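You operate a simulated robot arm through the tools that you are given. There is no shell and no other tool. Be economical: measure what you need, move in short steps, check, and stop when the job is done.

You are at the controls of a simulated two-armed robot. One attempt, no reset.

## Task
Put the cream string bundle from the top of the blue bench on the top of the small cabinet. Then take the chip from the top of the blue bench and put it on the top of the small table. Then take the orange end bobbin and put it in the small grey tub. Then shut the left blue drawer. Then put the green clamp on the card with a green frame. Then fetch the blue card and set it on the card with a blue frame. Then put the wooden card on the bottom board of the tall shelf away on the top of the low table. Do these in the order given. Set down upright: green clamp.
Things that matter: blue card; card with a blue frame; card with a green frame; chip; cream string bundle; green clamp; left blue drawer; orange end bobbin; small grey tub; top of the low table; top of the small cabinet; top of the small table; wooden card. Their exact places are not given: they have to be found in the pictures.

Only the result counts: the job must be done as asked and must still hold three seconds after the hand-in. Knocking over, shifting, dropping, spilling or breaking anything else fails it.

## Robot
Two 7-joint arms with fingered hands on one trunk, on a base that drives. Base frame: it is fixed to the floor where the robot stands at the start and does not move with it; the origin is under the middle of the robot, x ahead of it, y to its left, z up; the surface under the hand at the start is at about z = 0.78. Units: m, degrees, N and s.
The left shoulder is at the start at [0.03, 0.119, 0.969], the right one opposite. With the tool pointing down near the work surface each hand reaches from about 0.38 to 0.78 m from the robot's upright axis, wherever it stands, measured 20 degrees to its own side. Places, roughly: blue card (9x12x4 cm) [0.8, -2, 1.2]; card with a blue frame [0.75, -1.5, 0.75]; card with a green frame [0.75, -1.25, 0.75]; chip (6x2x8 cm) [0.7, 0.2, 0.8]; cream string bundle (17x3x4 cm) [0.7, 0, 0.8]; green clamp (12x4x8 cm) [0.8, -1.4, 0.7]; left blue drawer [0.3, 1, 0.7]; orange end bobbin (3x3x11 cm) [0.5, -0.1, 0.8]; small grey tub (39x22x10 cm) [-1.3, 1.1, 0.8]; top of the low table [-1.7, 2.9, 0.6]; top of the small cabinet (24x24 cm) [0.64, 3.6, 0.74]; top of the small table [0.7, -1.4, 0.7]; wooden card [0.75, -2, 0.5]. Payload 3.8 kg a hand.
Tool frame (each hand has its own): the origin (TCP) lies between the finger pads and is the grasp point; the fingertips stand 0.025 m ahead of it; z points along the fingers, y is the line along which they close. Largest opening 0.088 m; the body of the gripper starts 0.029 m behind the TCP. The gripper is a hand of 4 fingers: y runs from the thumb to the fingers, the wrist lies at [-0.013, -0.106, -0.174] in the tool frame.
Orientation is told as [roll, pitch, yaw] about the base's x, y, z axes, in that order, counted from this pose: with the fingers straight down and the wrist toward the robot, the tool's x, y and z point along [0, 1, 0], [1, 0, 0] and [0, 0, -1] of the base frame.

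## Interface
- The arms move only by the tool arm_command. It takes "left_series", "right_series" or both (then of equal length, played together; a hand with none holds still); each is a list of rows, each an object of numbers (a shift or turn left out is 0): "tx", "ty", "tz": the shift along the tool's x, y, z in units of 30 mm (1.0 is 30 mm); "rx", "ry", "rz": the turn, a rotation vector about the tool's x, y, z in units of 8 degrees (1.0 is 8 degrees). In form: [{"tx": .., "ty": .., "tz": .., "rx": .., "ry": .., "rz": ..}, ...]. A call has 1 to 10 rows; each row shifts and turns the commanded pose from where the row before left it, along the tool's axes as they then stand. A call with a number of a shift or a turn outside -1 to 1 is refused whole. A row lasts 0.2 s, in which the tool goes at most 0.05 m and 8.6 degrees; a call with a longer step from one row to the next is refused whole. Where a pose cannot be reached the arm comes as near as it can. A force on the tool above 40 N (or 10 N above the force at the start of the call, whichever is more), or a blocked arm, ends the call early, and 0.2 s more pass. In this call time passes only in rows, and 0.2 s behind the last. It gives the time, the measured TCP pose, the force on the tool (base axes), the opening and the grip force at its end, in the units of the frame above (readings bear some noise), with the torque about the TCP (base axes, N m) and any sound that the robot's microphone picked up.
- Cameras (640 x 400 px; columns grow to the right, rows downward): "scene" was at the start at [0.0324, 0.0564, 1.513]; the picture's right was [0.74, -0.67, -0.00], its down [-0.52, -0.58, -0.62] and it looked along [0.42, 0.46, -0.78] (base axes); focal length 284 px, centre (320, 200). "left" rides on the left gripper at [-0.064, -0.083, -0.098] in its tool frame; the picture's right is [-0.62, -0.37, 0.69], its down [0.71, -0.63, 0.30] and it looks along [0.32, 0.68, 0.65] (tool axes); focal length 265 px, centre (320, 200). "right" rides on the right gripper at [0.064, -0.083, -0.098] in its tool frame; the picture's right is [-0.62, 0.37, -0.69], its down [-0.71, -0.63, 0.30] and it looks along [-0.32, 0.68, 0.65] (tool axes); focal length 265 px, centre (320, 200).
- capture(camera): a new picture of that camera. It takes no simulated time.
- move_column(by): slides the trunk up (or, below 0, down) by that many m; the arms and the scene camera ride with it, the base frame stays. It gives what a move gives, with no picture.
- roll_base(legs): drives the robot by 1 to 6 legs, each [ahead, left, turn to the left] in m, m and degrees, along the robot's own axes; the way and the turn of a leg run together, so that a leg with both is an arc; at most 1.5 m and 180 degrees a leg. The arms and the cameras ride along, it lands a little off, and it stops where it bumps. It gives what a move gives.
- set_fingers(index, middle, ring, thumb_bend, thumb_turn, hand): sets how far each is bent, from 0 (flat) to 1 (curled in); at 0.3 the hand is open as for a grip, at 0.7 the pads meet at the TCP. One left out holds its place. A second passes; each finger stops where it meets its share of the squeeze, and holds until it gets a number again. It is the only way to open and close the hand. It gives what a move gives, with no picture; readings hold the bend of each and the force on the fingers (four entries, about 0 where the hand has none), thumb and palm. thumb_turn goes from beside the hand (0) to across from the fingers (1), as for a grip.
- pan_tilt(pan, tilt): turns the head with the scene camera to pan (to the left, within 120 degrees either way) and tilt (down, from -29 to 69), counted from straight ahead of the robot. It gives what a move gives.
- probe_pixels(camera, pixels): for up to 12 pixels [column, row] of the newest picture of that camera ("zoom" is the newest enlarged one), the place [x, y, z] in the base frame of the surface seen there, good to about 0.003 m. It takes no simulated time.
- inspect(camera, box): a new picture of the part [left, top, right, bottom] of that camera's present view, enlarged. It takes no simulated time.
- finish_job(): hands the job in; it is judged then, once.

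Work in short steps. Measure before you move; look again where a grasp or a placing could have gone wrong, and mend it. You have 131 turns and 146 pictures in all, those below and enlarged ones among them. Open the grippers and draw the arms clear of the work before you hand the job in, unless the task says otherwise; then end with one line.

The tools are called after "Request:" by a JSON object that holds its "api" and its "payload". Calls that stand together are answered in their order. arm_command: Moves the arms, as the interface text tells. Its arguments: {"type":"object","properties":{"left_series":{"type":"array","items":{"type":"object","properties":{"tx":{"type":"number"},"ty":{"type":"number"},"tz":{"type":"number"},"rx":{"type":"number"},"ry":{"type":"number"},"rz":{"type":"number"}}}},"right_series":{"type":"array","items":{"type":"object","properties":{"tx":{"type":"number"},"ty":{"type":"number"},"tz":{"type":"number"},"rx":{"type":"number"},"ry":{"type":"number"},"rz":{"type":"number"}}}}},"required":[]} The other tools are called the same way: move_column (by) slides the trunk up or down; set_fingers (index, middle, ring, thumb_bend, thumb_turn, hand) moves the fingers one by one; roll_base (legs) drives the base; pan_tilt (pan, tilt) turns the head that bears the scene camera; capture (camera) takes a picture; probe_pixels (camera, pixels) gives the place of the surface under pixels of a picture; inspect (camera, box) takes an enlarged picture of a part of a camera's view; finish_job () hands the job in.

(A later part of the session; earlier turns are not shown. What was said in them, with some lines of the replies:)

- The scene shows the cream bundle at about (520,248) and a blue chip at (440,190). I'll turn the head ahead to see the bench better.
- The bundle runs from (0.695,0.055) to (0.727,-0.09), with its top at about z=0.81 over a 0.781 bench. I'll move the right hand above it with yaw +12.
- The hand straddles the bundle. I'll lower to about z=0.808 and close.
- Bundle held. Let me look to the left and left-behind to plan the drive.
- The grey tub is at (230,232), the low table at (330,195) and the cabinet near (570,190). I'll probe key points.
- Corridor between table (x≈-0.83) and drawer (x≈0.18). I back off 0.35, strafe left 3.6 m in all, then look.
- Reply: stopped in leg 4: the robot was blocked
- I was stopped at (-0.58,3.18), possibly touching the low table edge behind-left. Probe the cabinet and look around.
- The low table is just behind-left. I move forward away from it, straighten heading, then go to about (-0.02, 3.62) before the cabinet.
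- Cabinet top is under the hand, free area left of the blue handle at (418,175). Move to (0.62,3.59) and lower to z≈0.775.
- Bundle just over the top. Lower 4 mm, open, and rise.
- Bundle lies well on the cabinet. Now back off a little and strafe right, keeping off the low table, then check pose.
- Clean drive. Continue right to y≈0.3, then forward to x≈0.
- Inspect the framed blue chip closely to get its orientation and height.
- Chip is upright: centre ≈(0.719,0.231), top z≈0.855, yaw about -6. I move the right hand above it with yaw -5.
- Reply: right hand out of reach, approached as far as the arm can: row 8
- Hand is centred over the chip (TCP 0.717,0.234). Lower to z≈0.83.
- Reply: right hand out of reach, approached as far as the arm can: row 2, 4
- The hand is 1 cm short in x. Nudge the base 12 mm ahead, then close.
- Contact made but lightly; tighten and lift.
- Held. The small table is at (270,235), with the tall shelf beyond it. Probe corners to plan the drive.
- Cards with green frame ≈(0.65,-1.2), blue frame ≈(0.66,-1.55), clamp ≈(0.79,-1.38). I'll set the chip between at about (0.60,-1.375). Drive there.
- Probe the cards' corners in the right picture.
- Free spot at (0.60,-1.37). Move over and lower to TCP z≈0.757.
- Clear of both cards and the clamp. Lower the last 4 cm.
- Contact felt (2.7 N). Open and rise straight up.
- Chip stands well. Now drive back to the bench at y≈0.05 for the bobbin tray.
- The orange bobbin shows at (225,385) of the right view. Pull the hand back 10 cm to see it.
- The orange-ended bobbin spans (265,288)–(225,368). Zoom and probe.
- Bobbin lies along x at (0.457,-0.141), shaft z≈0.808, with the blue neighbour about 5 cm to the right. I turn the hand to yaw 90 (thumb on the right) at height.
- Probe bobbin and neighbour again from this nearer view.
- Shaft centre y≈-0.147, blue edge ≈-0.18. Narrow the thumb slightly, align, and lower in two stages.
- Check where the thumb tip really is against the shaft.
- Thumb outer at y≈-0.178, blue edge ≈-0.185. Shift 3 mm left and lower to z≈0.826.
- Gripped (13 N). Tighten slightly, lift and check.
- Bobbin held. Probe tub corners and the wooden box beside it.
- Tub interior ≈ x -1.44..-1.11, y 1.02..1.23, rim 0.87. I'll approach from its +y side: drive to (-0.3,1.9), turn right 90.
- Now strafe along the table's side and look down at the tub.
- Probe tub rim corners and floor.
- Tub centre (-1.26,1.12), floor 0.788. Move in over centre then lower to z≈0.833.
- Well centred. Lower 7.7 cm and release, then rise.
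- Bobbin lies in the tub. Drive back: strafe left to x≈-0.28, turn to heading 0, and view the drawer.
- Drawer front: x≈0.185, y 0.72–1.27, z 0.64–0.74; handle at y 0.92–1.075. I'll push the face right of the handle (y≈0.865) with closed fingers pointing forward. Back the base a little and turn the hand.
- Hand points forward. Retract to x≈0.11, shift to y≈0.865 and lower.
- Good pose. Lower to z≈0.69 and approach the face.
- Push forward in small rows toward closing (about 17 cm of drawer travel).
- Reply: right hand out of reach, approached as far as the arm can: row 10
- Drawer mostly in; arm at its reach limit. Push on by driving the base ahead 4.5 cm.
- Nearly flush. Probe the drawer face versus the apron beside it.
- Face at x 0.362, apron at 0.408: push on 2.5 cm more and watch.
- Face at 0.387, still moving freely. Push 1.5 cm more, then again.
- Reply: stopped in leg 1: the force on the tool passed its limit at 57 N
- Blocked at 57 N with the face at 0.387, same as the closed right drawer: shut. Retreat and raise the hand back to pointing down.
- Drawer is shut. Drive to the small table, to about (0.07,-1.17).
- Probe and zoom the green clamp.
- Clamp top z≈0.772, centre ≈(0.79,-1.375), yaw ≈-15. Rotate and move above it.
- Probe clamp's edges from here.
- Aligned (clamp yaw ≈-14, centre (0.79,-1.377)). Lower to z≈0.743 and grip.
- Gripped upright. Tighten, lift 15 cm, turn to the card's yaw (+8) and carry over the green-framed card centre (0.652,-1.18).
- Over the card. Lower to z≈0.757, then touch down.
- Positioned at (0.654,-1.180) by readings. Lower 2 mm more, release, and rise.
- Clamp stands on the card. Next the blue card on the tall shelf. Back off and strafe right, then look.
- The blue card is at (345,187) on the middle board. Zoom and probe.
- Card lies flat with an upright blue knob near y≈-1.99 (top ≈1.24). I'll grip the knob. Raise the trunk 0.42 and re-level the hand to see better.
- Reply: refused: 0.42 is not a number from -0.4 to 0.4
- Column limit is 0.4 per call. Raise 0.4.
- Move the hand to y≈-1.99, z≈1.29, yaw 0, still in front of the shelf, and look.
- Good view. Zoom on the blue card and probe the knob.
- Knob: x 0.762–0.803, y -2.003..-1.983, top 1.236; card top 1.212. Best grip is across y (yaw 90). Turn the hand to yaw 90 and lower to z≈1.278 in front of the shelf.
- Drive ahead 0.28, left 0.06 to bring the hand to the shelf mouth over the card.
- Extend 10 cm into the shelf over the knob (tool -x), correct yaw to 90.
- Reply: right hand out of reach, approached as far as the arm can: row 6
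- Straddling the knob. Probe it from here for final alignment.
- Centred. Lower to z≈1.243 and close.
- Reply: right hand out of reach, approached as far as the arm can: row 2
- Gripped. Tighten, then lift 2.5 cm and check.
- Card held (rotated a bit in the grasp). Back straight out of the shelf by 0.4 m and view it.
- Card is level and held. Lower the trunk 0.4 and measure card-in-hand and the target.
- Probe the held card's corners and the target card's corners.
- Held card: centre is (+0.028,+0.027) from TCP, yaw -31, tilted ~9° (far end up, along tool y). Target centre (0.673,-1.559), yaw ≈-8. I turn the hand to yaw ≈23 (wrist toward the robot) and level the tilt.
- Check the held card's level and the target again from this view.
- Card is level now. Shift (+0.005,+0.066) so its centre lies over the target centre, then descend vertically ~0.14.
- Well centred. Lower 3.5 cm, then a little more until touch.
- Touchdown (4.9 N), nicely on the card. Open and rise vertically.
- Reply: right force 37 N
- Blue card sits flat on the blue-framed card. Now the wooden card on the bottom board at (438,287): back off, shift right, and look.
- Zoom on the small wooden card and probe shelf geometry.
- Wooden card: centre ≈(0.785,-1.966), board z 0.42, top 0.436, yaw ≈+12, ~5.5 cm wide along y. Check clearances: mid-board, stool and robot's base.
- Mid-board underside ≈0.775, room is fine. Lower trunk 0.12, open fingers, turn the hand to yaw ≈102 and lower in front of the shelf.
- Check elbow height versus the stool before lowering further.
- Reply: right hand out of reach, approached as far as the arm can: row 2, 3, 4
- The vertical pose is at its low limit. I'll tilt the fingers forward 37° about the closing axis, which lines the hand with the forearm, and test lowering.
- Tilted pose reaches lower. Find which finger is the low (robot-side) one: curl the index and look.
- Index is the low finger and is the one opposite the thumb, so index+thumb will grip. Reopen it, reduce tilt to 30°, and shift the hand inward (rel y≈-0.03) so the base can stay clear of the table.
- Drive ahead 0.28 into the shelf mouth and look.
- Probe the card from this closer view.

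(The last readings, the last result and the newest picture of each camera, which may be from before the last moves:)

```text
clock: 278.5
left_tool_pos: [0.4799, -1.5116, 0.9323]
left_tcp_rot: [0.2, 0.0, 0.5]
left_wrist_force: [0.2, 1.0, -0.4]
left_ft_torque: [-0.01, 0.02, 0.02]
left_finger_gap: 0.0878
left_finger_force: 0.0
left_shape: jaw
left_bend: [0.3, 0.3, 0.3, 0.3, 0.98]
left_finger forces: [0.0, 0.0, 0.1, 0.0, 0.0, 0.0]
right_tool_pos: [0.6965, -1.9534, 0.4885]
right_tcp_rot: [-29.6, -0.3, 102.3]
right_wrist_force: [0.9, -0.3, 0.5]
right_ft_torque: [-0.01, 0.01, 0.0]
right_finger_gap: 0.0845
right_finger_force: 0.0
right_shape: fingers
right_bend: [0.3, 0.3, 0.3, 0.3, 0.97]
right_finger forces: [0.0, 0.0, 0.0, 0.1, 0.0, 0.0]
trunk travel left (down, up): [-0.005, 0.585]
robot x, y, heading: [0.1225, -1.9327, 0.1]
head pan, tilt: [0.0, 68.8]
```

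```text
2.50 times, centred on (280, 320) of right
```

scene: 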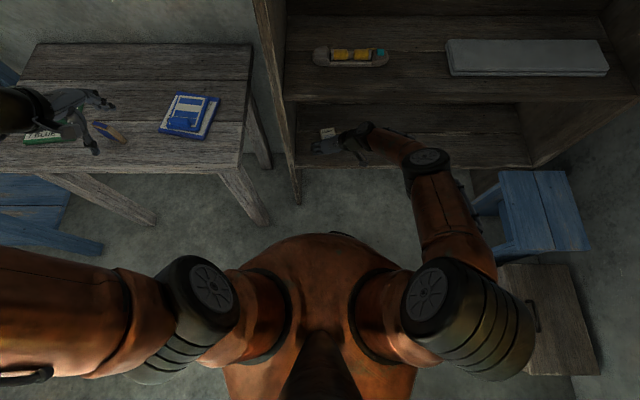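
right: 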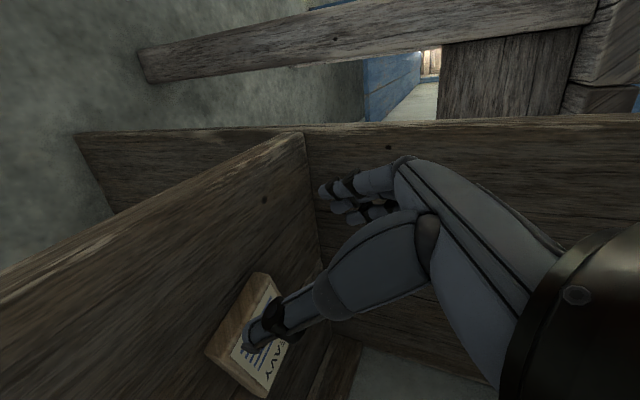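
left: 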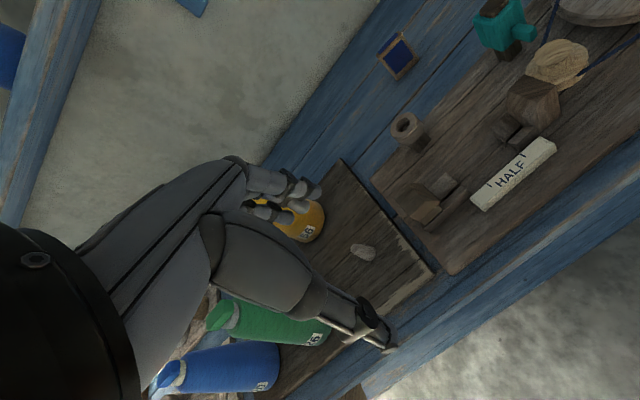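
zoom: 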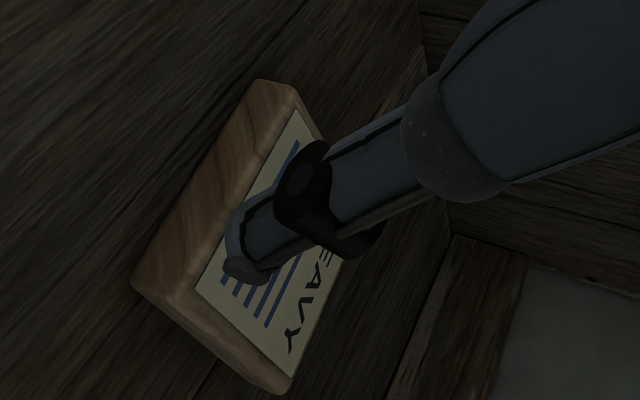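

Card centre (0.782,-1.9635), width 0.056. Drive 7.5 cm ahead, 1.2 cm right to bring the fingertips over its centre.

Request:
{"api": "roll_base", "payload": {"legs": [[0.075, -0.012, 0]]}}

Request:
{"api": "capture", "payload": {"camera": "right"}}

```text
clock: 279.5
left_tool_pos: [0.5579, -1.5237, 0.9314]
left_tcp_rot: [0.1, 0.1, 0.6]
left_wrist_force: [-0.3, 0.0, 0.6]
left_ft_torque: [0.03, -0.03, 0.0]
left_finger_gap: 0.088
left_finger_force: 0.1
left_shape: jaw
left_bend: [0.3, 0.3, 0.3, 0.3, 0.98]
left_finger forces: [0.1, 0.0, 0.0, 0.0, 0.0, 0.0]
right_tool_pos: [0.7724, -1.9659, 0.4868]
right_tcp_rot: [-29.4, -0.3, 102.3]
right_wrist_force: [0.6, -0.3, 0.0]
right_ft_torque: [0.0, 0.01, 0.03]
right_finger_gap: 0.0846
right_finger_force: 0.0
right_shape: fingers
right_bend: [0.3, 0.3, 0.3, 0.3, 0.97]
right_finger forces: [0.0, 0.0, 0.1, 0.0, 0.1, 0.0]
trunk travel left (down, up): [-0.005, 0.585]
robot x, y, heading: [0.195, -1.9383, 0.1]
head pan, tilt: [0.0, 68.8]
```

```text
33 pictures are left
```

right: 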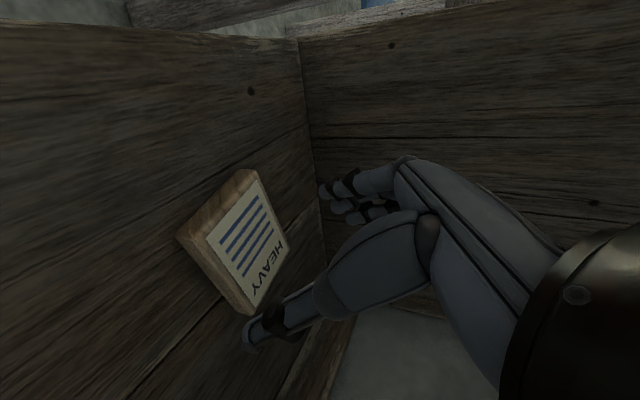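

Probe thumb/finger tips against the card before descending.

Request:
{"api": "probe_pixels", "payload": {"camera": "right", "pixels": [[250, 335], [258, 345], [324, 190], [336, 205], [352, 215], [248, 172], [180, 237], [250, 312], [286, 245]]}}

Request:
{"api": "arm_command", "payload": {"right_series": [{"tz": 0.42, "tx": 0.24}, {"tz": 0.42, "tx": 0.24}, {}]}}

Request:
{"api": "capture", "payload": {"camera": "right"}}

```text
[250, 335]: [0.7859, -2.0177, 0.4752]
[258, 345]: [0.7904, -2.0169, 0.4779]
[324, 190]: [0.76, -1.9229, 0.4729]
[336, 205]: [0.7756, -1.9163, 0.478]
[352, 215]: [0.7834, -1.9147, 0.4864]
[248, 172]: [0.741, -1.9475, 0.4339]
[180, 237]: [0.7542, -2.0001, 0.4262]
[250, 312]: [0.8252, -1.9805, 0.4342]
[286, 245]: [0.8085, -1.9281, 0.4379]
```

```text
clock: 280.3
left_tool_pos: [0.5565, -1.5232, 0.9333]
left_tcp_rot: [0.1, 0.0, 0.7]
left_wrist_force: [-0.1, 1.0, -0.6]
left_ft_torque: [-0.02, 0.0, -0.01]
left_finger_gap: 0.0878
left_finger_force: 0.0
left_shape: jaw
left_bend: [0.3, 0.3, 0.3, 0.3, 0.98]
left_finger forces: [0.0, 0.0, 0.1, 0.1, 0.0, 0.0]
right_tool_pos: [0.7731, -1.9654, 0.4664]
right_tcp_rot: [-29.7, -0.2, 102.3]
right_wrist_force: [0.4, -0.3, -1.1]
right_ft_torque: [0.02, -0.01, 0.0]
right_finger_gap: 0.0843
right_finger_force: 0.1
right_shape: fingers
right_bend: [0.3, 0.3, 0.3, 0.3, 0.97]
right_finger forces: [0.0, 0.0, 0.0, 0.1, 0.0, 0.1]
right hand out of reach, approached as far as the arm can: row 2
trunk travel left (down, up): [-0.005, 0.585]
robot x, y, heading: [0.1968, -1.9376, 0.2]
head pan, tilt: [0.0, 68.8]
```

```text
32 pictures are left
```

right: 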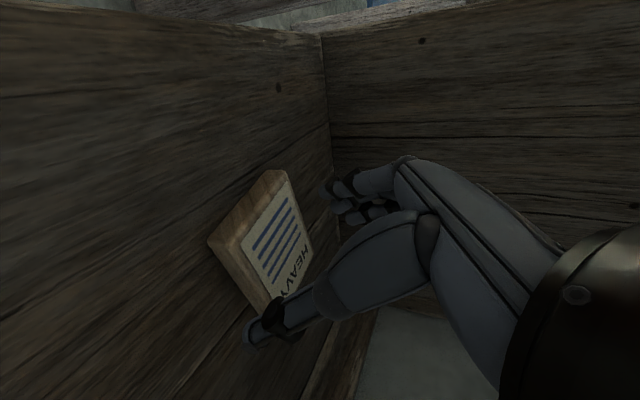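

Nearly at the low limit again. Retract the arm 5 cm along its heading, move the base 5 cm closer, then continue lowering.

Request:
{"api": "arm_command", "payload": {"right_series": [{"tz": -0.41, "tx": 0.72}, {"tz": -0.41, "tx": 0.72}, {}]}}

Request:
{"api": "roll_base", "payload": {"legs": [[0.05, 0.01, 0]]}}

Request:
{"api": "arm_command", "payload": {"right_series": [{"tz": 0.25, "tx": 0.14}, {"tz": 0.2, "tx": 0.11}, {}]}}

Request:
{"api": "capture", "payload": {"camera": "right"}}

```text
clock: 281.1
left_tool_pos: [0.5575, -1.5234, 0.9319]
left_tcp_rot: [0.1, -0.2, 0.6]
left_wrist_force: [-0.6, -0.7, -0.8]
left_ft_torque: [0.01, 0.02, 0.04]
left_finger_gap: 0.0877
left_finger_force: 0.1
left_shape: jaw
left_bend: [0.3, 0.3, 0.3, 0.3, 0.98]
left_finger forces: [0.0, 0.0, 0.1, 0.1, 0.1, 0.0]
right_tool_pos: [0.7241, -1.9745, 0.4658]
right_tcp_rot: [-29.5, -0.2, 102.2]
right_wrist_force: [-0.1, 0.1, -0.3]
right_ft_torque: [0.01, 0.0, 0.04]
right_finger_gap: 0.0845
right_finger_force: 0.0
right_shape: fingers
right_bend: [0.3, 0.3, 0.3, 0.3, 0.97]
right_finger forces: [0.2, 0.0, 0.1, 0.0, 0.0, 0.0]
trunk travel left (down, up): [-0.005, 0.585]
robot x, y, heading: [0.1966, -1.9388, 0.2]
head pan, tilt: [0.0, 68.8]
```

```text
clock: 282.1
left_tool_pos: [0.608, -1.5121, 0.9307]
left_tcp_rot: [0.1, -0.1, 0.6]
left_wrist_force: [-0.2, -0.8, -0.3]
left_ft_torque: [0.0, 0.0, -0.01]
left_finger_gap: 0.0879
left_finger_force: 0.1
left_shape: jaw
left_bend: [0.3, 0.3, 0.3, 0.3, 0.98]
left_finger forces: [0.0, 0.0, 0.0, 0.0, 0.0, 0.0]
right_tool_pos: [0.7748, -1.9647, 0.465]
right_tcp_rot: [-29.5, -0.2, 102.3]
right_wrist_force: [0.3, -0.7, -0.2]
right_ft_torque: [-0.03, 0.01, 0.0]
right_finger_gap: 0.0847
right_finger_force: 0.1
right_shape: fingers
right_bend: [0.3, 0.3, 0.3, 0.3, 0.97]
right_finger forces: [0.0, 0.1, 0.0, 0.0, 0.0, 0.1]
trunk travel left (down, up): [-0.005, 0.585]
robot x, y, heading: [0.2494, -1.9277, 0.1]
head pan, tilt: [0.0, 68.8]
```

```text
clock: 282.9
left_tool_pos: [0.6059, -1.5131, 0.932]
left_tcp_rot: [0.1, -0.1, 0.6]
left_wrist_force: [-0.6, -0.1, 0.9]
left_ft_torque: [0.04, 0.01, 0.0]
left_finger_gap: 0.088
left_finger_force: 0.0
left_shape: jaw
left_bend: [0.3, 0.3, 0.3, 0.3, 0.98]
left_finger forces: [0.0, 0.1, 0.0, 0.0, 0.0, 0.0]
right_tool_pos: [0.7748, -1.9624, 0.4508]
right_tcp_rot: [-29.6, -0.1, 102.2]
right_wrist_force: [1.1, 0.0, -0.2]
right_ft_torque: [-0.03, 0.03, 0.03]
right_finger_gap: 0.0843
right_finger_force: 0.1
right_shape: fingers
right_bend: [0.3, 0.3, 0.3, 0.3, 0.97]
right_finger forces: [0.0, 0.0, 0.0, 0.0, 0.0, 0.0]
trunk travel left (down, up): [-0.005, 0.585]
robot x, y, heading: [0.2477, -1.931, -0.0]
head pan, tilt: [0.0, 68.8]
```

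```text
31 pictures are left
```

right: 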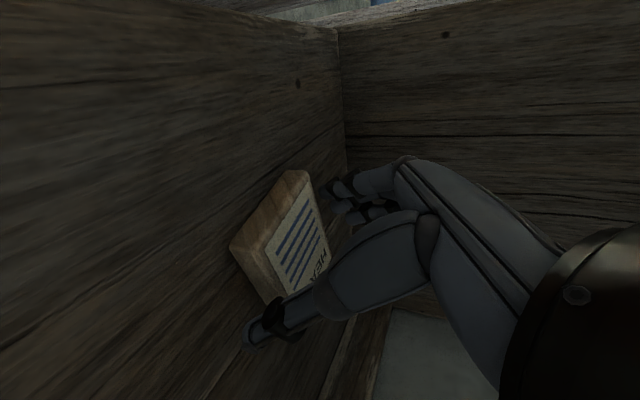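

Lower 5 mm more and close.

Request:
{"api": "arm_command", "payload": {"right_series": [{"tz": 0.15, "tx": 0.085}, {}]}}

Request:
{"api": "set_fingers", "payload": {"hand": "right", "index": 0.65, "middle": 0.65, "ring": 0.65, "thumb_bend": 0.65}}

Request:
{"api": "capture", "payload": {"camera": "right"}}

```text
clock: 283.5
left_tool_pos: [0.6083, -1.5125, 0.9317]
left_tcp_rot: [0.2, -0.1, 0.6]
left_wrist_force: [0.5, -0.2, 0.8]
left_ft_torque: [-0.04, -0.02, 0.01]
left_finger_gap: 0.0878
left_finger_force: 0.1
left_shape: jaw
left_bend: [0.3, 0.3, 0.3, 0.3, 0.98]
left_finger forces: [0.0, 0.0, 0.0, 0.0, 0.0, 0.0]
right_tool_pos: [0.774, -1.9623, 0.445]
right_tcp_rot: [-29.5, -0.3, 102.3]
right_wrist_force: [-0.1, 0.9, 0.0]
right_ft_torque: [0.01, 0.0, 0.04]
right_finger_gap: 0.0845
right_finger_force: 0.1
right_shape: fingers
right_bend: [0.3, 0.3, 0.3, 0.3, 0.97]
right_finger forces: [0.0, 0.0, 0.1, 0.1, 0.0, 0.0]
trunk travel left (down, up): [-0.005, 0.585]
robot x, y, heading: [0.2464, -1.9271, 0.2]
head pan, tilt: [0.0, 68.8]
```

```text
clock: 284.5
left_tool_pos: [0.6044, -1.5122, 0.9322]
left_tcp_rot: [0.1, -0.1, 0.6]
left_wrist_force: [-0.2, 1.0, 0.5]
left_ft_torque: [-0.01, 0.04, 0.0]
left_finger_gap: 0.0877
left_finger_force: 0.1
left_shape: jaw
left_bend: [0.3, 0.3, 0.3, 0.3, 0.98]
left_finger forces: [0.0, 0.1, 0.0, 0.0, 0.0, 0.0]
right_tool_pos: [0.7746, -1.9631, 0.4483]
right_tcp_rot: [-29.6, -0.3, 102.4]
right_wrist_force: [-2.0, 5.9, 17.6]
right_ft_torque: [0.51, 0.03, 0.15]
right_finger_gap: 0.0543
right_finger_force: 24.5
right_shape: fingers
right_bend: [0.49, 0.54, 0.58, 0.45, 0.95]
right_finger forces: [19.0, 8.5, 4.4, 0.0, 16.7, 0.0]
trunk travel left (down, up): [-0.005, 0.585]
robot x, y, heading: [0.2465, -1.9297, 0.1]
head pan, tilt: [0.0, 68.8]
```

```text
30 pictures are left
```

right: 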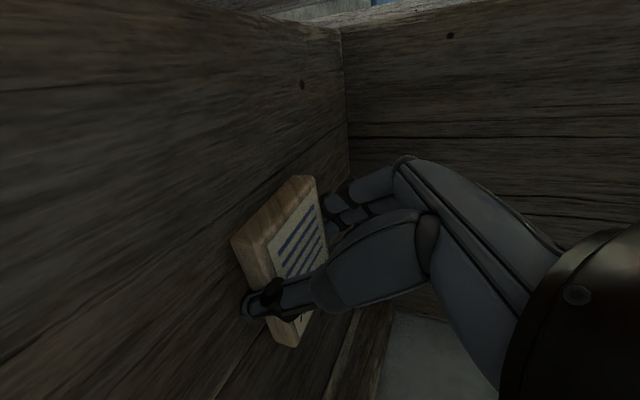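

Card pinched (gap 0.054). Tighten, lift 4 cm, and check.

Request:
{"api": "arm_command", "payload": {"right_series": [{"tz": -0.06, "tx": -0.035}, {}]}}

Request:
{"api": "set_fingers", "payload": {"hand": "right", "index": 0.72, "middle": 0.72, "ring": 0.72, "thumb_bend": 0.72}}

Request:
{"api": "arm_command", "payload": {"right_series": [{"tz": -0.2, "tx": -0.11}, {"tz": -0.3, "tx": -0.17}, {"tz": -0.4, "tx": -0.23}, {"tz": -0.4, "tx": -0.23}, {}]}}

Request:
{"api": "capture", "payload": {"camera": "right"}}

```text
clock: 285.1
left_tool_pos: [0.6059, -1.5141, 0.9317]
left_tcp_rot: [0.1, -0.3, 0.6]
left_wrist_force: [-0.2, 0.8, 0.0]
left_ft_torque: [0.01, 0.01, -0.03]
left_finger_gap: 0.0875
left_finger_force: 0.0
left_shape: jaw
left_bend: [0.3, 0.3, 0.3, 0.3, 0.98]
left_finger forces: [0.0, 0.0, 0.0, 0.0, 0.1, 0.0]
right_tool_pos: [0.7751, -1.9628, 0.4478]
right_tcp_rot: [-29.6, -0.2, 102.2]
right_wrist_force: [-0.8, 4.8, 13.1]
right_ft_torque: [0.4, 0.03, 0.06]
right_finger_gap: 0.0541
right_finger_force: 22.2
right_shape: fingers
right_bend: [0.49, 0.54, 0.58, 0.45, 0.95]
right_finger forces: [15.6, 8.4, 4.2, 0.0, 16.9, 0.0]
trunk travel left (down, up): [-0.005, 0.585]
robot x, y, heading: [0.2463, -1.9321, 0.3]
head pan, tilt: [0.0, 68.8]
```

```text
clock: 286.1
left_tool_pos: [0.6052, -1.5112, 0.9323]
left_tcp_rot: [0.1, -0.2, 0.6]
left_wrist_force: [-0.8, -0.4, 0.5]
left_ft_torque: [0.0, 0.02, -0.02]
left_finger_gap: 0.0879
left_finger_force: 0.1
left_shape: jaw
left_bend: [0.3, 0.3, 0.3, 0.3, 0.98]
left_finger forces: [0.1, 0.1, 0.0, 0.0, 0.0, 0.1]
right_tool_pos: [0.7753, -1.9636, 0.448]
right_tcp_rot: [-29.7, -0.1, 102.3]
right_wrist_force: [-0.1, 3.3, 13.5]
right_ft_torque: [0.48, 0.01, 0.01]
right_finger_gap: 0.0544
right_finger_force: 21.8
right_shape: fingers
right_bend: [0.51, 0.56, 0.72, 0.42, 0.95]
right_finger forces: [18.7, 9.4, 0.0, 0.0, 15.4, 0.2]
trunk travel left (down, up): [-0.005, 0.585]
robot x, y, heading: [0.2483, -1.9266, 0.2]
head pan, tilt: [0.0, 68.8]
```

```text
clock: 287.3
left_tool_pos: [0.6073, -1.5135, 0.9326]
left_tcp_rot: [0.1, -0.1, 0.7]
left_wrist_force: [1.0, 0.3, 1.2]
left_ft_torque: [0.05, -0.01, 0.01]
left_finger_gap: 0.0879
left_finger_force: 0.2
left_shape: jaw
left_bend: [0.3, 0.3, 0.3, 0.3, 0.98]
left_finger forces: [0.0, 0.1, 0.0, 0.0, 0.0, 0.0]
right_tool_pos: [0.7735, -1.9623, 0.4921]
right_tcp_rot: [-29.5, -0.3, 102.3]
right_wrist_force: [-0.1, -0.4, -0.3]
right_ft_torque: [0.0, 0.02, 0.01]
right_finger_gap: 0.0539
right_finger_force: 17.7
right_shape: fingers
right_bend: [0.52, 0.57, 0.72, 0.42, 0.95]
right_finger forces: [9.1, 8.4, 0.0, 0.0, 17.7, 0.0]
trunk travel left (down, up): [-0.005, 0.585]
robot x, y, heading: [0.2461, -1.932, 0.3]
head pan, tilt: [0.0, 68.8]
```

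```text
29 pictures are left
```

right: 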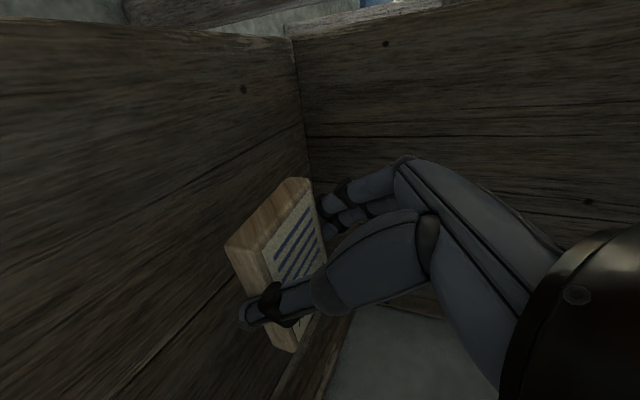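

Card held and level. Back straight out of the shelf and raise the trunk.

Request:
{"api": "roll_base", "payload": {"legs": [[-0.5, 0, 0]]}}

Request:
{"api": "move_column", "payload": {"by": 0.4}}

Request:
{"api": "roll_base", "payload": {"legs": [[0, 1.4, 0], [0, 1.4, 0]]}}

Request:
{"api": "capture", "payload": {"camera": "right"}}

```text
clock: 290.2
left_tool_pos: [0.1055, -1.5154, 0.9317]
left_tcp_rot: [0.1, -0.1, 0.1]
left_wrist_force: [-0.2, -0.2, 0.3]
left_ft_torque: [0.0, -0.01, 0.0]
left_finger_gap: 0.0877
left_finger_force: 0.0
left_shape: jaw
left_bend: [0.3, 0.3, 0.3, 0.3, 0.98]
left_finger forces: [0.1, 0.1, 0.1, 0.1, 0.1, 0.0]
right_tool_pos: [0.27, -1.9665, 0.4917]
right_tcp_rot: [-29.6, -0.3, 101.8]
right_wrist_force: [-0.4, 0.1, -0.1]
right_ft_torque: [0.01, -0.02, 0.0]
right_finger_gap: 0.0537
right_finger_force: 17.4
right_shape: fingers
right_bend: [0.52, 0.57, 0.72, 0.42, 0.95]
right_finger forces: [9.1, 8.5, 0.0, 0.0, 17.7, 0.0]
trunk travel left (down, up): [-0.005, 0.585]
robot x, y, heading: [-0.2572, -1.9265, -0.2]
head pan, tilt: [0.0, 68.8]
```

```text
clock: 294.1
left_tool_pos: [0.1055, -1.5154, 1.3327]
left_tcp_rot: [0.1, -0.1, 0.1]
left_wrist_force: [-0.1, 0.6, 0.6]
left_ft_torque: [-0.01, 0.01, 0.01]
left_finger_gap: 0.088
left_finger_force: 0.0
left_shape: jaw
left_bend: [0.3, 0.3, 0.3, 0.3, 0.98]
left_finger forces: [0.1, 0.0, 0.0, 0.0, 0.0, 0.0]
right_tool_pos: [0.2702, -1.9672, 0.8922]
right_tcp_rot: [-29.7, -0.2, 101.8]
right_wrist_force: [0.1, 0.5, 0.4]
right_ft_torque: [-0.03, 0.0, 0.02]
right_finger_gap: 0.0537
right_finger_force: 17.6
right_shape: fingers
right_bend: [0.52, 0.57, 0.72, 0.42, 0.95]
right_finger forces: [9.1, 8.6, 0.1, 0.0, 17.6, 0.1]
trunk travel left (down, up): [-0.405, 0.185]
robot x, y, heading: [-0.2593, -1.9299, -0.5]
head pan, tilt: [0.0, 68.8]
```

```text
clock: 307.6
left_tool_pos: [0.0677, 1.286, 1.3324]
left_tcp_rot: [0.1, 0.0, 1.4]
left_wrist_force: [-0.9, 0.4, -0.1]
left_ft_torque: [0.03, 0.01, -0.03]
left_finger_gap: 0.088
left_finger_force: 0.1
left_shape: jaw
left_bend: [0.3, 0.3, 0.3, 0.3, 0.98]
left_finger forces: [0.0, 0.0, 0.1, 0.1, 0.0, 0.0]
right_tool_pos: [0.2417, 0.8374, 0.8911]
right_tcp_rot: [-29.5, -0.2, 103.2]
right_wrist_force: [-0.3, 0.1, -1.2]
right_ft_torque: [0.04, -0.02, 0.0]
right_finger_gap: 0.0536
right_finger_force: 17.5
right_shape: fingers
right_bend: [0.52, 0.57, 0.72, 0.42, 0.95]
right_finger forces: [8.9, 8.5, 0.0, 0.0, 17.7, 0.0]
trunk travel left (down, up): [-0.405, 0.185]
robot x, y, heading: [-0.2854, 0.8653, 1.0]
head pan, tilt: [0.0, 68.8]
```

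```text
28 pictures are left
```

right: 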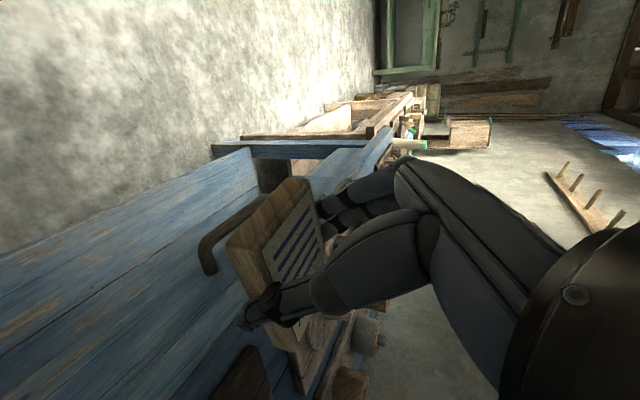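

Still held. Go on to y≈2.05 and look at the low table.

Request:
{"api": "roll_base", "payload": {"legs": [[0.06, 1.15, -1]]}}

Request:
{"api": "pan_tilt", "payload": {"pan": 119, "tilt": 35}}

Request:
{"api": "capture", "payload": {"camera": "scene"}}

```text
clock: 313.4
left_tool_pos: [0.1034, 2.429, 1.3317]
left_tcp_rot: [0.1, 0.0, 1.5]
left_wrist_force: [0.2, 0.6, -0.1]
left_ft_torque: [0.05, 0.01, 0.01]
left_finger_gap: 0.0878
left_finger_force: 0.0
left_shape: jaw
left_bend: [0.3, 0.3, 0.3, 0.3, 0.98]
left_finger forces: [0.1, 0.0, 0.0, 0.1, 0.1, 0.0]
right_tool_pos: [0.2798, 1.9817, 0.8917]
right_tcp_rot: [-29.5, -0.2, 103.3]
right_wrist_force: [-0.4, -0.2, -0.7]
right_ft_torque: [0.01, 0.05, 0.02]
right_finger_gap: 0.0538
right_finger_force: 17.1
right_shape: fingers
right_bend: [0.52, 0.57, 0.72, 0.42, 0.95]
right_finger forces: [9.0, 8.5, 0.1, 0.1, 17.6, 0.0]
trunk travel left (down, up): [-0.405, 0.185]
robot x, y, heading: [-0.2503, 2.0057, 1.0]
head pan, tilt: [0.0, 68.8]
```

```text
clock: 315.4
left_tool_pos: [0.1036, 2.4281, 1.3329]
left_tcp_rot: [0.1, -0.1, 1.6]
left_wrist_force: [-0.2, 0.2, 0.6]
left_ft_torque: [0.01, 0.01, -0.01]
left_finger_gap: 0.0879
left_finger_force: 0.0
left_shape: jaw
left_bend: [0.3, 0.3, 0.3, 0.3, 0.98]
left_finger forces: [0.0, 0.0, 0.0, 0.1, 0.0, 0.1]
right_tool_pos: [0.2795, 1.9804, 0.8922]
right_tcp_rot: [-29.7, -0.1, 103.3]
right_wrist_force: [0.8, -0.2, -0.6]
right_ft_torque: [0.02, 0.05, -0.01]
right_finger_gap: 0.0537
right_finger_force: 17.6
right_shape: fingers
right_bend: [0.52, 0.57, 0.72, 0.42, 0.95]
right_finger forces: [9.1, 8.5, 0.0, 0.0, 17.7, 0.0]
trunk travel left (down, up): [-0.405, 0.185]
robot x, y, heading: [-0.2467, 2.0023, 1.2]
head pan, tilt: [119.0, 35.0]
```

```text
27 pictures are left
```

scene: 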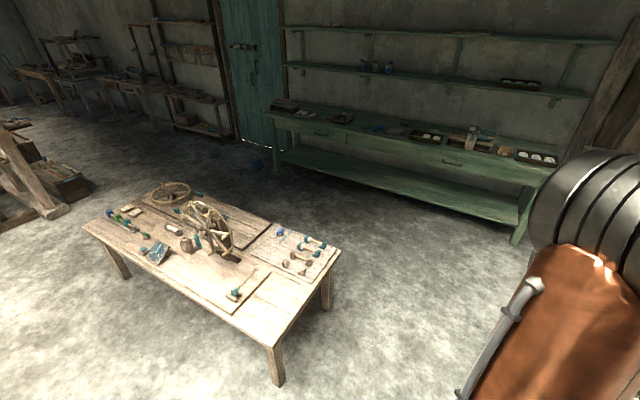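

Free table surface shows near the right/near corner around (280,305). Zoom and probe.

Request:
{"api": "inspect", "payload": {"camera": "scene", "box": [190, 210, 360, 360]}}

Request:
{"api": "probe_pixels", "payload": {"camera": "scene", "pixels": [[274, 344], [340, 253], [278, 310], [290, 290], [232, 313], [270, 272], [255, 265], [300, 278], [240, 320], [180, 275], [85, 224], [310, 290]]}}

```text
2.67 times, centred on (275, 285) of scene
```

zoom: 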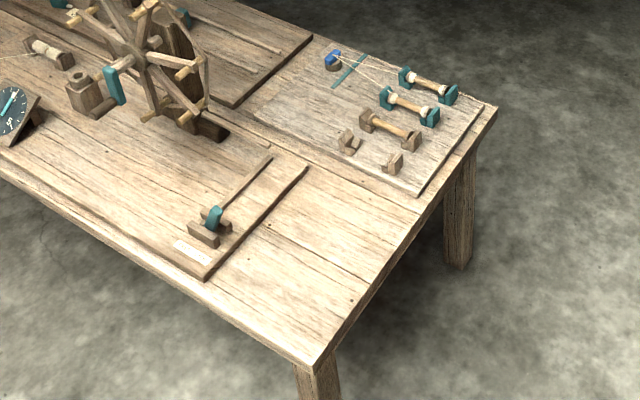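

```text
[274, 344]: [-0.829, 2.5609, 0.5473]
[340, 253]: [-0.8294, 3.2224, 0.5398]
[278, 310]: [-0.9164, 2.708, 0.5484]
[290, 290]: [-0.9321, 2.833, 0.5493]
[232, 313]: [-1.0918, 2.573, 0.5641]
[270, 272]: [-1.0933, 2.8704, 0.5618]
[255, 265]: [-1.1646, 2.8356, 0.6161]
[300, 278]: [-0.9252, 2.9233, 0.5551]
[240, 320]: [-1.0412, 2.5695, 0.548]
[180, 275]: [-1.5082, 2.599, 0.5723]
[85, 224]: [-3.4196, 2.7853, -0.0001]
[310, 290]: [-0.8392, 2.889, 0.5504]
```

Free area: x -1.05..-0.83, y 2.56..2.88, z 0.548. Turn to face -x and move to about (-0.40,2.69).

Request:
{"api": "roll_base", "payload": {"legs": [[0, 0, 178.5], [0, -0.69, 0]]}}

Request:
{"api": "pan_tilt", "payload": {"pan": 0, "tilt": 60}}

Request:
{"api": "capture", "payload": {"camera": "scene"}}

```text
clock: 326.5
left_tool_pos: [-0.6181, 2.2595, 1.332]
left_tcp_rot: [0.1, 0.0, -178.4]
left_wrist_force: [-0.1, 0.8, 0.7]
left_ft_torque: [-0.01, 0.03, 0.01]
left_finger_gap: 0.088
left_finger_force: 0.0
left_shape: jaw
left_bend: [0.3, 0.3, 0.3, 0.3, 0.98]
left_finger forces: [0.0, 0.1, 0.0, 0.0, 0.1, 0.1]
right_tool_pos: [-0.7958, 2.7054, 0.8925]
right_tcp_rot: [-29.6, -0.2, -76.7]
right_wrist_force: [-0.4, 0.1, 0.1]
right_ft_torque: [0.0, -0.03, 0.03]
right_finger_gap: 0.0534
right_finger_force: 17.1
right_shape: fingers
right_bend: [0.52, 0.57, 0.72, 0.42, 0.95]
right_finger forces: [8.9, 8.4, 0.0, 0.0, 17.5, 0.0]
trunk travel left (down, up): [-0.405, 0.185]
robot x, y, heading: [-0.2655, 2.6801, -178.7]
head pan, tilt: [119.0, 35.0]
```

```text
clock: 328.5
left_tool_pos: [-0.6184, 2.2589, 1.3313]
left_tcp_rot: [0.2, -0.1, -178.4]
left_wrist_force: [-0.3, 0.3, 0.1]
left_ft_torque: [-0.02, 0.01, 0.03]
left_finger_gap: 0.0878
left_finger_force: 0.2
left_shape: jaw
left_bend: [0.3, 0.3, 0.3, 0.3, 0.98]
left_finger forces: [0.1, 0.0, 0.0, 0.1, 0.0, 0.0]
right_tool_pos: [-0.7953, 2.7059, 0.8919]
right_tcp_rot: [-29.6, -0.2, -76.7]
right_wrist_force: [-0.3, 0.5, -0.1]
right_ft_torque: [0.01, -0.04, 0.02]
right_finger_gap: 0.0538
right_finger_force: 17.6
right_shape: fingers
right_bend: [0.52, 0.57, 0.72, 0.42, 0.95]
right_finger forces: [8.9, 8.4, 0.1, 0.0, 17.5, 0.0]
trunk travel left (down, up): [-0.405, 0.185]
robot x, y, heading: [-0.2661, 2.6807, -178.9]
head pan, tilt: [0.0, 60.0]
```

```text
25 pictures are left
```

scene: 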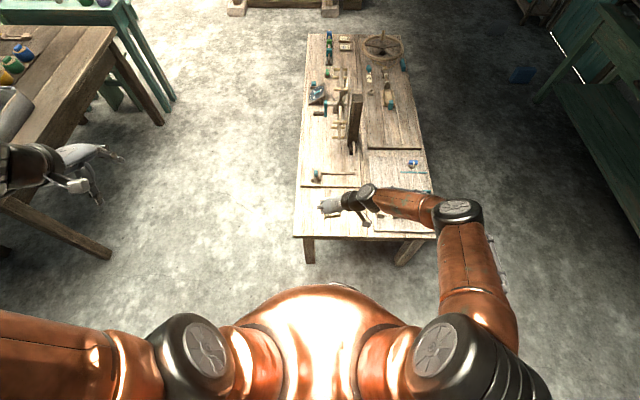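

Drive 0.13 ahead, then lower the trunk 0.28 over the free spot.

Request:
{"api": "roll_base", "payload": {"legs": [[0.13, 0, 0]]}}

Request:
{"api": "move_column", "payload": {"by": -0.27}}

Request:
{"api": "capture", "payload": {"camera": "right"}}

Request:
{"api": "capture", "payload": {"camera": "scene"}}

```text
clock: 329.8
left_tool_pos: [-0.7478, 2.2557, 1.3328]
left_tcp_rot: [0.1, -0.1, -178.5]
left_wrist_force: [0.3, 0.1, 0.3]
left_ft_torque: [-0.02, -0.02, -0.01]
left_finger_gap: 0.0881
left_finger_force: 0.0
left_shape: jaw
left_bend: [0.3, 0.3, 0.3, 0.3, 0.98]
left_finger forces: [0.1, 0.1, 0.0, 0.0, 0.0, 0.0]
right_tool_pos: [-0.9233, 2.7039, 0.8938]
right_tcp_rot: [-29.7, -0.3, -76.7]
right_wrist_force: [-0.4, -0.2, 0.0]
right_ft_torque: [-0.02, 0.03, 0.0]
right_finger_gap: 0.0536
right_finger_force: 17.1
right_shape: fingers
right_bend: [0.52, 0.57, 0.72, 0.42, 0.95]
right_finger forces: [8.9, 8.4, 0.0, 0.1, 17.5, 0.1]
trunk travel left (down, up): [-0.405, 0.185]
robot x, y, heading: [-0.3959, 2.6821, -178.7]
head pan, tilt: [0.0, 60.0]
```

```text
clock: 332.5
left_tool_pos: [-0.7475, 2.2555, 1.0607]
left_tcp_rot: [0.0, -0.2, -178.5]
left_wrist_force: [0.4, -0.1, 1.1]
left_ft_torque: [0.0, -0.02, 0.03]
left_finger_gap: 0.0881
left_finger_force: 0.1
left_shape: jaw
left_bend: [0.3, 0.3, 0.3, 0.3, 0.98]
left_finger forces: [0.0, 0.0, 0.0, 0.0, 0.0, 0.0]
right_tool_pos: [-0.9239, 2.703, 0.623]
right_tcp_rot: [-29.6, -0.3, -76.7]
right_wrist_force: [0.8, 0.1, -0.3]
right_ft_torque: [0.03, 0.0, -0.03]
right_finger_gap: 0.0538
right_finger_force: 17.5
right_shape: fingers
right_bend: [0.52, 0.57, 0.72, 0.42, 0.95]
right_finger forces: [8.9, 8.4, 0.0, 0.0, 17.5, 0.0]
trunk travel left (down, up): [-0.135, 0.455]
robot x, y, heading: [-0.3961, 2.6776, -178.9]
head pan, tilt: [0.0, 60.0]
```

```text
24 pictures are left
```

right: 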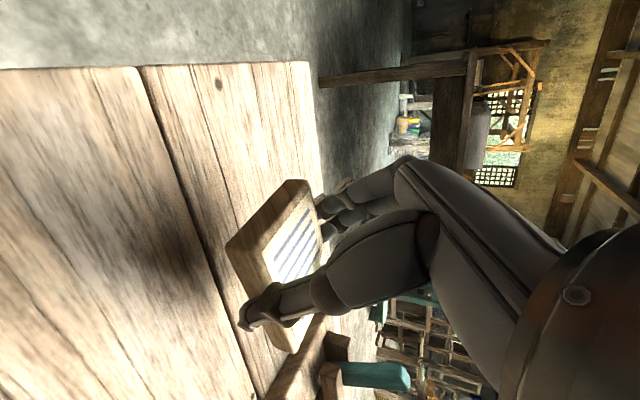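

```text
23 pictures are left
```

scene: 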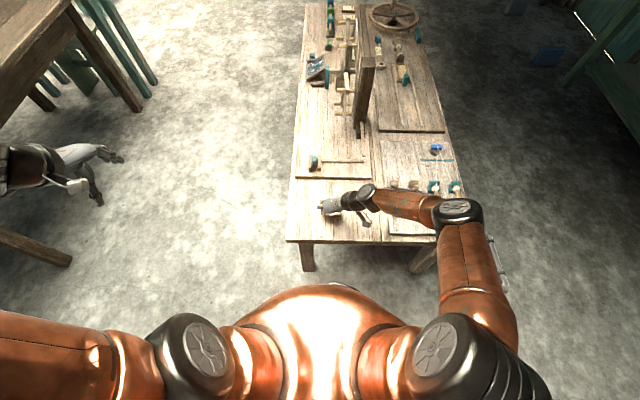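

Clear of the boards. Lower 4.2 cm more, then feel for contact.

Request:
{"api": "move_column", "payload": {"by": -0.04}}

Request:
{"api": "arm_command", "payload": {"right_series": [{"tz": 0.09, "tx": 0.05}, {}]}}

Request:
{"api": "arm_command", "payload": {"right_series": [{"tz": 0.09, "tx": 0.05}, {}]}}

Request:
{"api": "inspect", "payload": {"camera": "right", "box": [180, 150, 420, 370]}}

```text
clock: 333.3
left_tool_pos: [-0.7478, 2.2555, 1.0236]
left_tcp_rot: [0.1, 0.0, -178.4]
left_wrist_force: [0.1, 0.4, -0.9]
left_ft_torque: [0.01, 0.02, 0.01]
left_finger_gap: 0.088
left_finger_force: 0.0
left_shape: jaw
left_bend: [0.3, 0.3, 0.3, 0.3, 0.98]
left_finger forces: [0.1, 0.1, 0.1, 0.0, 0.1, 0.1]
right_tool_pos: [-0.9239, 2.7038, 0.5836]
right_tcp_rot: [-29.7, -0.3, -76.7]
right_wrist_force: [0.0, -0.3, 0.0]
right_ft_torque: [0.04, -0.03, 0.04]
right_finger_gap: 0.0537
right_finger_force: 17.7
right_shape: fingers
right_bend: [0.52, 0.57, 0.72, 0.42, 0.95]
right_finger forces: [8.9, 8.4, 0.0, 0.0, 17.6, 0.0]
trunk travel left (down, up): [-0.095, 0.495]
robot x, y, heading: [-0.3993, 2.6787, -178.6]
head pan, tilt: [0.0, 60.0]
```

```text
clock: 333.9
left_tool_pos: [-0.7485, 2.2553, 1.0207]
left_tcp_rot: [0.1, -0.2, -178.3]
left_wrist_force: [0.4, 0.4, -0.2]
left_ft_torque: [0.03, -0.03, 0.01]
left_finger_gap: 0.0879
left_finger_force: 0.0
left_shape: jaw
left_bend: [0.3, 0.3, 0.3, 0.3, 0.98]
left_finger forces: [0.0, 0.0, 0.1, 0.1, 0.0, 0.1]
right_tool_pos: [-0.9241, 2.7035, 0.5794]
right_tcp_rot: [-29.6, -0.3, -76.7]
right_wrist_force: [1.2, 0.4, -0.1]
right_ft_torque: [-0.02, 0.0, -0.02]
right_finger_gap: 0.0536
right_finger_force: 16.9
right_shape: fingers
right_bend: [0.52, 0.57, 0.72, 0.42, 0.95]
right_finger forces: [8.9, 8.4, 0.1, 0.1, 17.4, 0.0]
trunk travel left (down, up): [-0.095, 0.495]
robot x, y, heading: [-0.3929, 2.6818, -178.8]
head pan, tilt: [0.0, 60.0]
```

```text
clock: 334.5
left_tool_pos: [-0.746, 2.2564, 1.0224]
left_tcp_rot: [0.1, -0.2, -178.4]
left_wrist_force: [0.4, -0.6, 0.6]
left_ft_torque: [-0.04, 0.01, -0.05]
left_finger_gap: 0.0879
left_finger_force: 0.1
left_shape: jaw
left_bend: [0.3, 0.3, 0.3, 0.3, 0.98]
left_finger forces: [0.1, 0.0, 0.0, 0.0, 0.0, 0.0]
right_tool_pos: [-0.9222, 2.7027, 0.5778]
right_tcp_rot: [-29.7, -0.3, -76.6]
right_wrist_force: [1.6, 1.4, 13.5]
right_ft_torque: [-0.37, -0.07, 0.06]
right_finger_gap: 0.0538
right_finger_force: 25.0
right_shape: fingers
right_bend: [0.52, 0.57, 0.72, 0.42, 0.95]
right_finger forces: [23.2, 8.3, 0.0, 0.1, 17.7, 0.0]
trunk travel left (down, up): [-0.095, 0.495]
robot x, y, heading: [-0.3973, 2.6768, -178.9]
head pan, tilt: [0.0, 60.0]
```

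```text
1.82 times, centred on (300, 260) of right
```

zoom: 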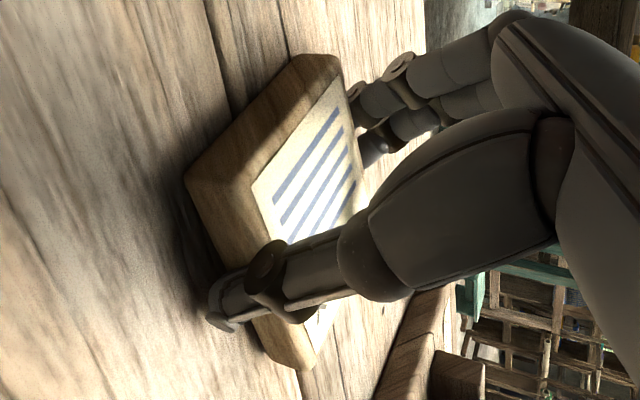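

Touching the table. Ease up 2 mm, open, and rise vertically.

Request:
{"api": "arm_command", "payload": {"right_series": [{"tz": -0.06, "tx": -0.035}, {}]}}

Request:
{"api": "set_fingers", "payload": {"hand": "right", "index": 0.3, "middle": 0.3, "ring": 0.3, "thumb_bend": 0.3}}

Request:
{"api": "move_column", "payload": {"by": 0.25}}

Request:
{"api": "capture", "payload": {"camera": "right"}}

Request:
{"api": "capture", "payload": {"camera": "scene"}}

```text
clock: 335.1
left_tool_pos: [-0.7473, 2.2558, 1.0222]
left_tcp_rot: [0.0, -0.1, -178.4]
left_wrist_force: [-0.2, -0.1, -0.8]
left_ft_torque: [-0.04, 0.01, -0.02]
left_finger_gap: 0.088
left_finger_force: 0.1
left_shape: jaw
left_bend: [0.3, 0.3, 0.3, 0.3, 0.98]
left_finger forces: [0.1, 0.1, 0.1, 0.0, 0.0, 0.0]
right_tool_pos: [-0.9239, 2.7034, 0.5782]
right_tcp_rot: [-29.4, -0.2, -76.7]
right_wrist_force: [0.1, 0.8, 5.4]
right_ft_torque: [-0.16, 0.0, 0.0]
right_finger_gap: 0.0536
right_finger_force: 20.3
right_shape: fingers
right_bend: [0.52, 0.57, 0.72, 0.42, 0.95]
right_finger forces: [14.2, 8.5, 0.0, 0.1, 17.6, 0.0]
trunk travel left (down, up): [-0.095, 0.495]
robot x, y, heading: [-0.3961, 2.6801, -178.9]
head pan, tilt: [0.0, 60.0]
```

```text
clock: 336.1
left_tool_pos: [-0.747, 2.2562, 1.0217]
left_tcp_rot: [0.1, -0.1, -178.4]
left_wrist_force: [0.3, -0.1, -0.3]
left_ft_torque: [-0.04, -0.01, 0.01]
left_finger_gap: 0.0881
left_finger_force: 0.2
left_shape: jaw
left_bend: [0.3, 0.3, 0.3, 0.3, 0.98]
left_finger forces: [0.0, 0.0, 0.0, 0.0, 0.0, 0.0]
right_tool_pos: [-0.9243, 2.703, 0.5791]
right_tcp_rot: [-29.6, -0.3, -76.7]
right_wrist_force: [-0.9, 0.3, -0.5]
right_ft_torque: [-0.01, -0.03, 0.0]
right_finger_gap: 0.0845
right_finger_force: 0.0
right_shape: fingers
right_bend: [0.3, 0.3, 0.3, 0.3, 0.97]
right_finger forces: [0.1, 0.0, 0.0, 0.0, 0.0, 0.0]
trunk travel left (down, up): [-0.095, 0.495]
robot x, y, heading: [-0.398, 2.6791, -178.6]
head pan, tilt: [0.0, 60.0]
```

```text
clock: 338.7
left_tool_pos: [-0.7481, 2.2571, 1.2721]
left_tcp_rot: [0.0, -0.2, -178.4]
left_wrist_force: [-1.0, 0.1, -0.2]
left_ft_torque: [-0.04, 0.0, -0.01]
left_finger_gap: 0.0877
left_finger_force: 0.1
left_shape: jaw
left_bend: [0.3, 0.3, 0.3, 0.3, 0.98]
left_finger forces: [0.0, 0.1, 0.1, 0.0, 0.0, 0.0]
right_tool_pos: [-0.9244, 2.703, 0.8287]
right_tcp_rot: [-29.6, -0.3, -76.7]
right_wrist_force: [-0.4, 0.8, -0.1]
right_ft_torque: [0.01, 0.02, 0.01]
right_finger_gap: 0.0841
right_finger_force: 0.1
right_shape: fingers
right_bend: [0.3, 0.3, 0.3, 0.3, 0.97]
right_finger forces: [0.1, 0.0, 0.0, 0.0, 0.0, 0.0]
trunk travel left (down, up): [-0.345, 0.245]
robot x, y, heading: [-0.3992, 2.6797, -178.9]
head pan, tilt: [0.0, 60.0]
```

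```text
21 pictures are left
```

right: 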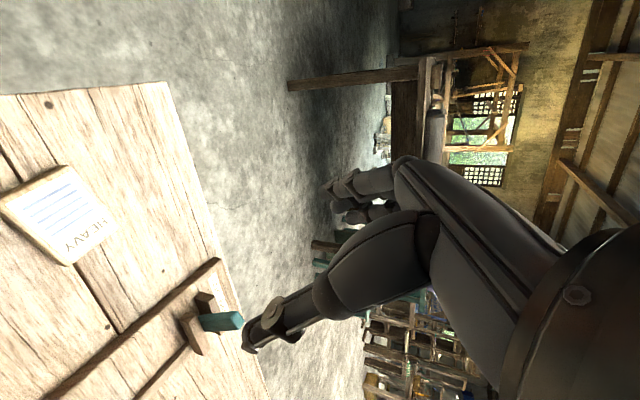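

```text
20 pictures are left
```

scene: 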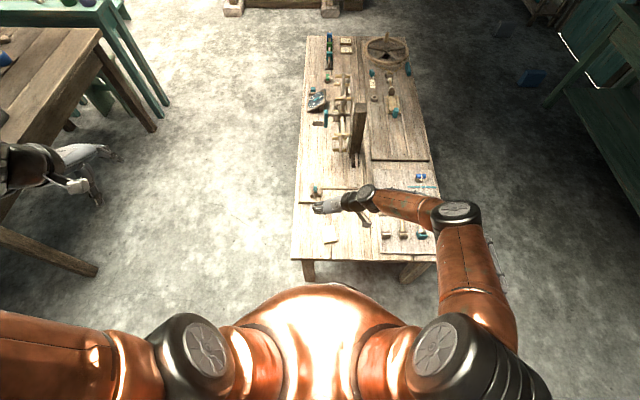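

Wooden card lies flat on the low table. Back away a little so the arms are clear, then a last look.

Request:
{"api": "roll_base", "payload": {"legs": [[-0.22, 0, 0]]}}

Request:
{"api": "capture", "payload": {"camera": "scene"}}

```text
clock: 340.4
left_tool_pos: [-0.527, 2.261, 1.2732]
left_tcp_rot: [0.0, -0.1, -178.6]
left_wrist_force: [0.3, -0.4, -0.3]
left_ft_torque: [-0.01, 0.04, -0.01]
left_finger_gap: 0.0878
left_finger_force: 0.1
left_shape: jaw
left_bend: [0.3, 0.3, 0.3, 0.3, 0.98]
left_finger forces: [0.2, 0.0, 0.1, 0.0, 0.0, 0.0]
right_tool_pos: [-0.7007, 2.7093, 0.8294]
right_tcp_rot: [-29.6, -0.2, -76.9]
right_wrist_force: [0.5, -1.2, -0.5]
right_ft_torque: [0.01, -0.02, 0.03]
right_finger_gap: 0.0844
right_finger_force: 0.1
right_shape: fingers
right_bend: [0.3, 0.3, 0.3, 0.3, 0.97]
right_finger forces: [0.0, 0.0, 0.0, 0.1, 0.0, 0.0]
trunk travel left (down, up): [-0.345, 0.245]
robot x, y, heading: [-0.1756, 2.6824, -179.0]
head pan, tilt: [0.0, 60.0]
```

```text
19 pictures are left
```

scene: 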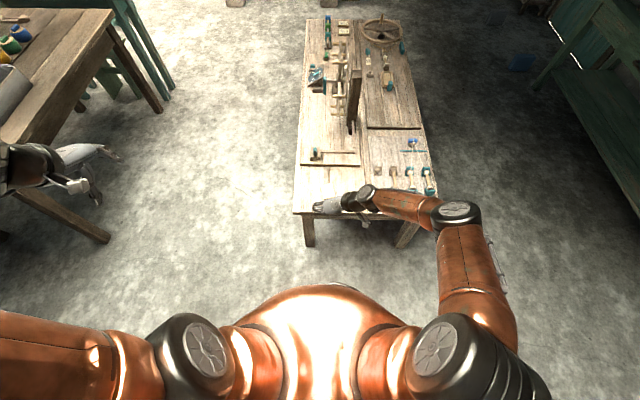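

All seven steps look done, the hand is open and the arms are clear of the work. Handing in.

Request:
{"api": "finish_job", "payload": {}}

```text
The job is handed in.
```

All seven jobs were done in the order asked and handed in; each object looked in place when I released it, though I did not go back to re-check the earlier ones. On the first drive the base bumped what was probably the low table; nothing looked out of place in later pictures, but I did not measure it.
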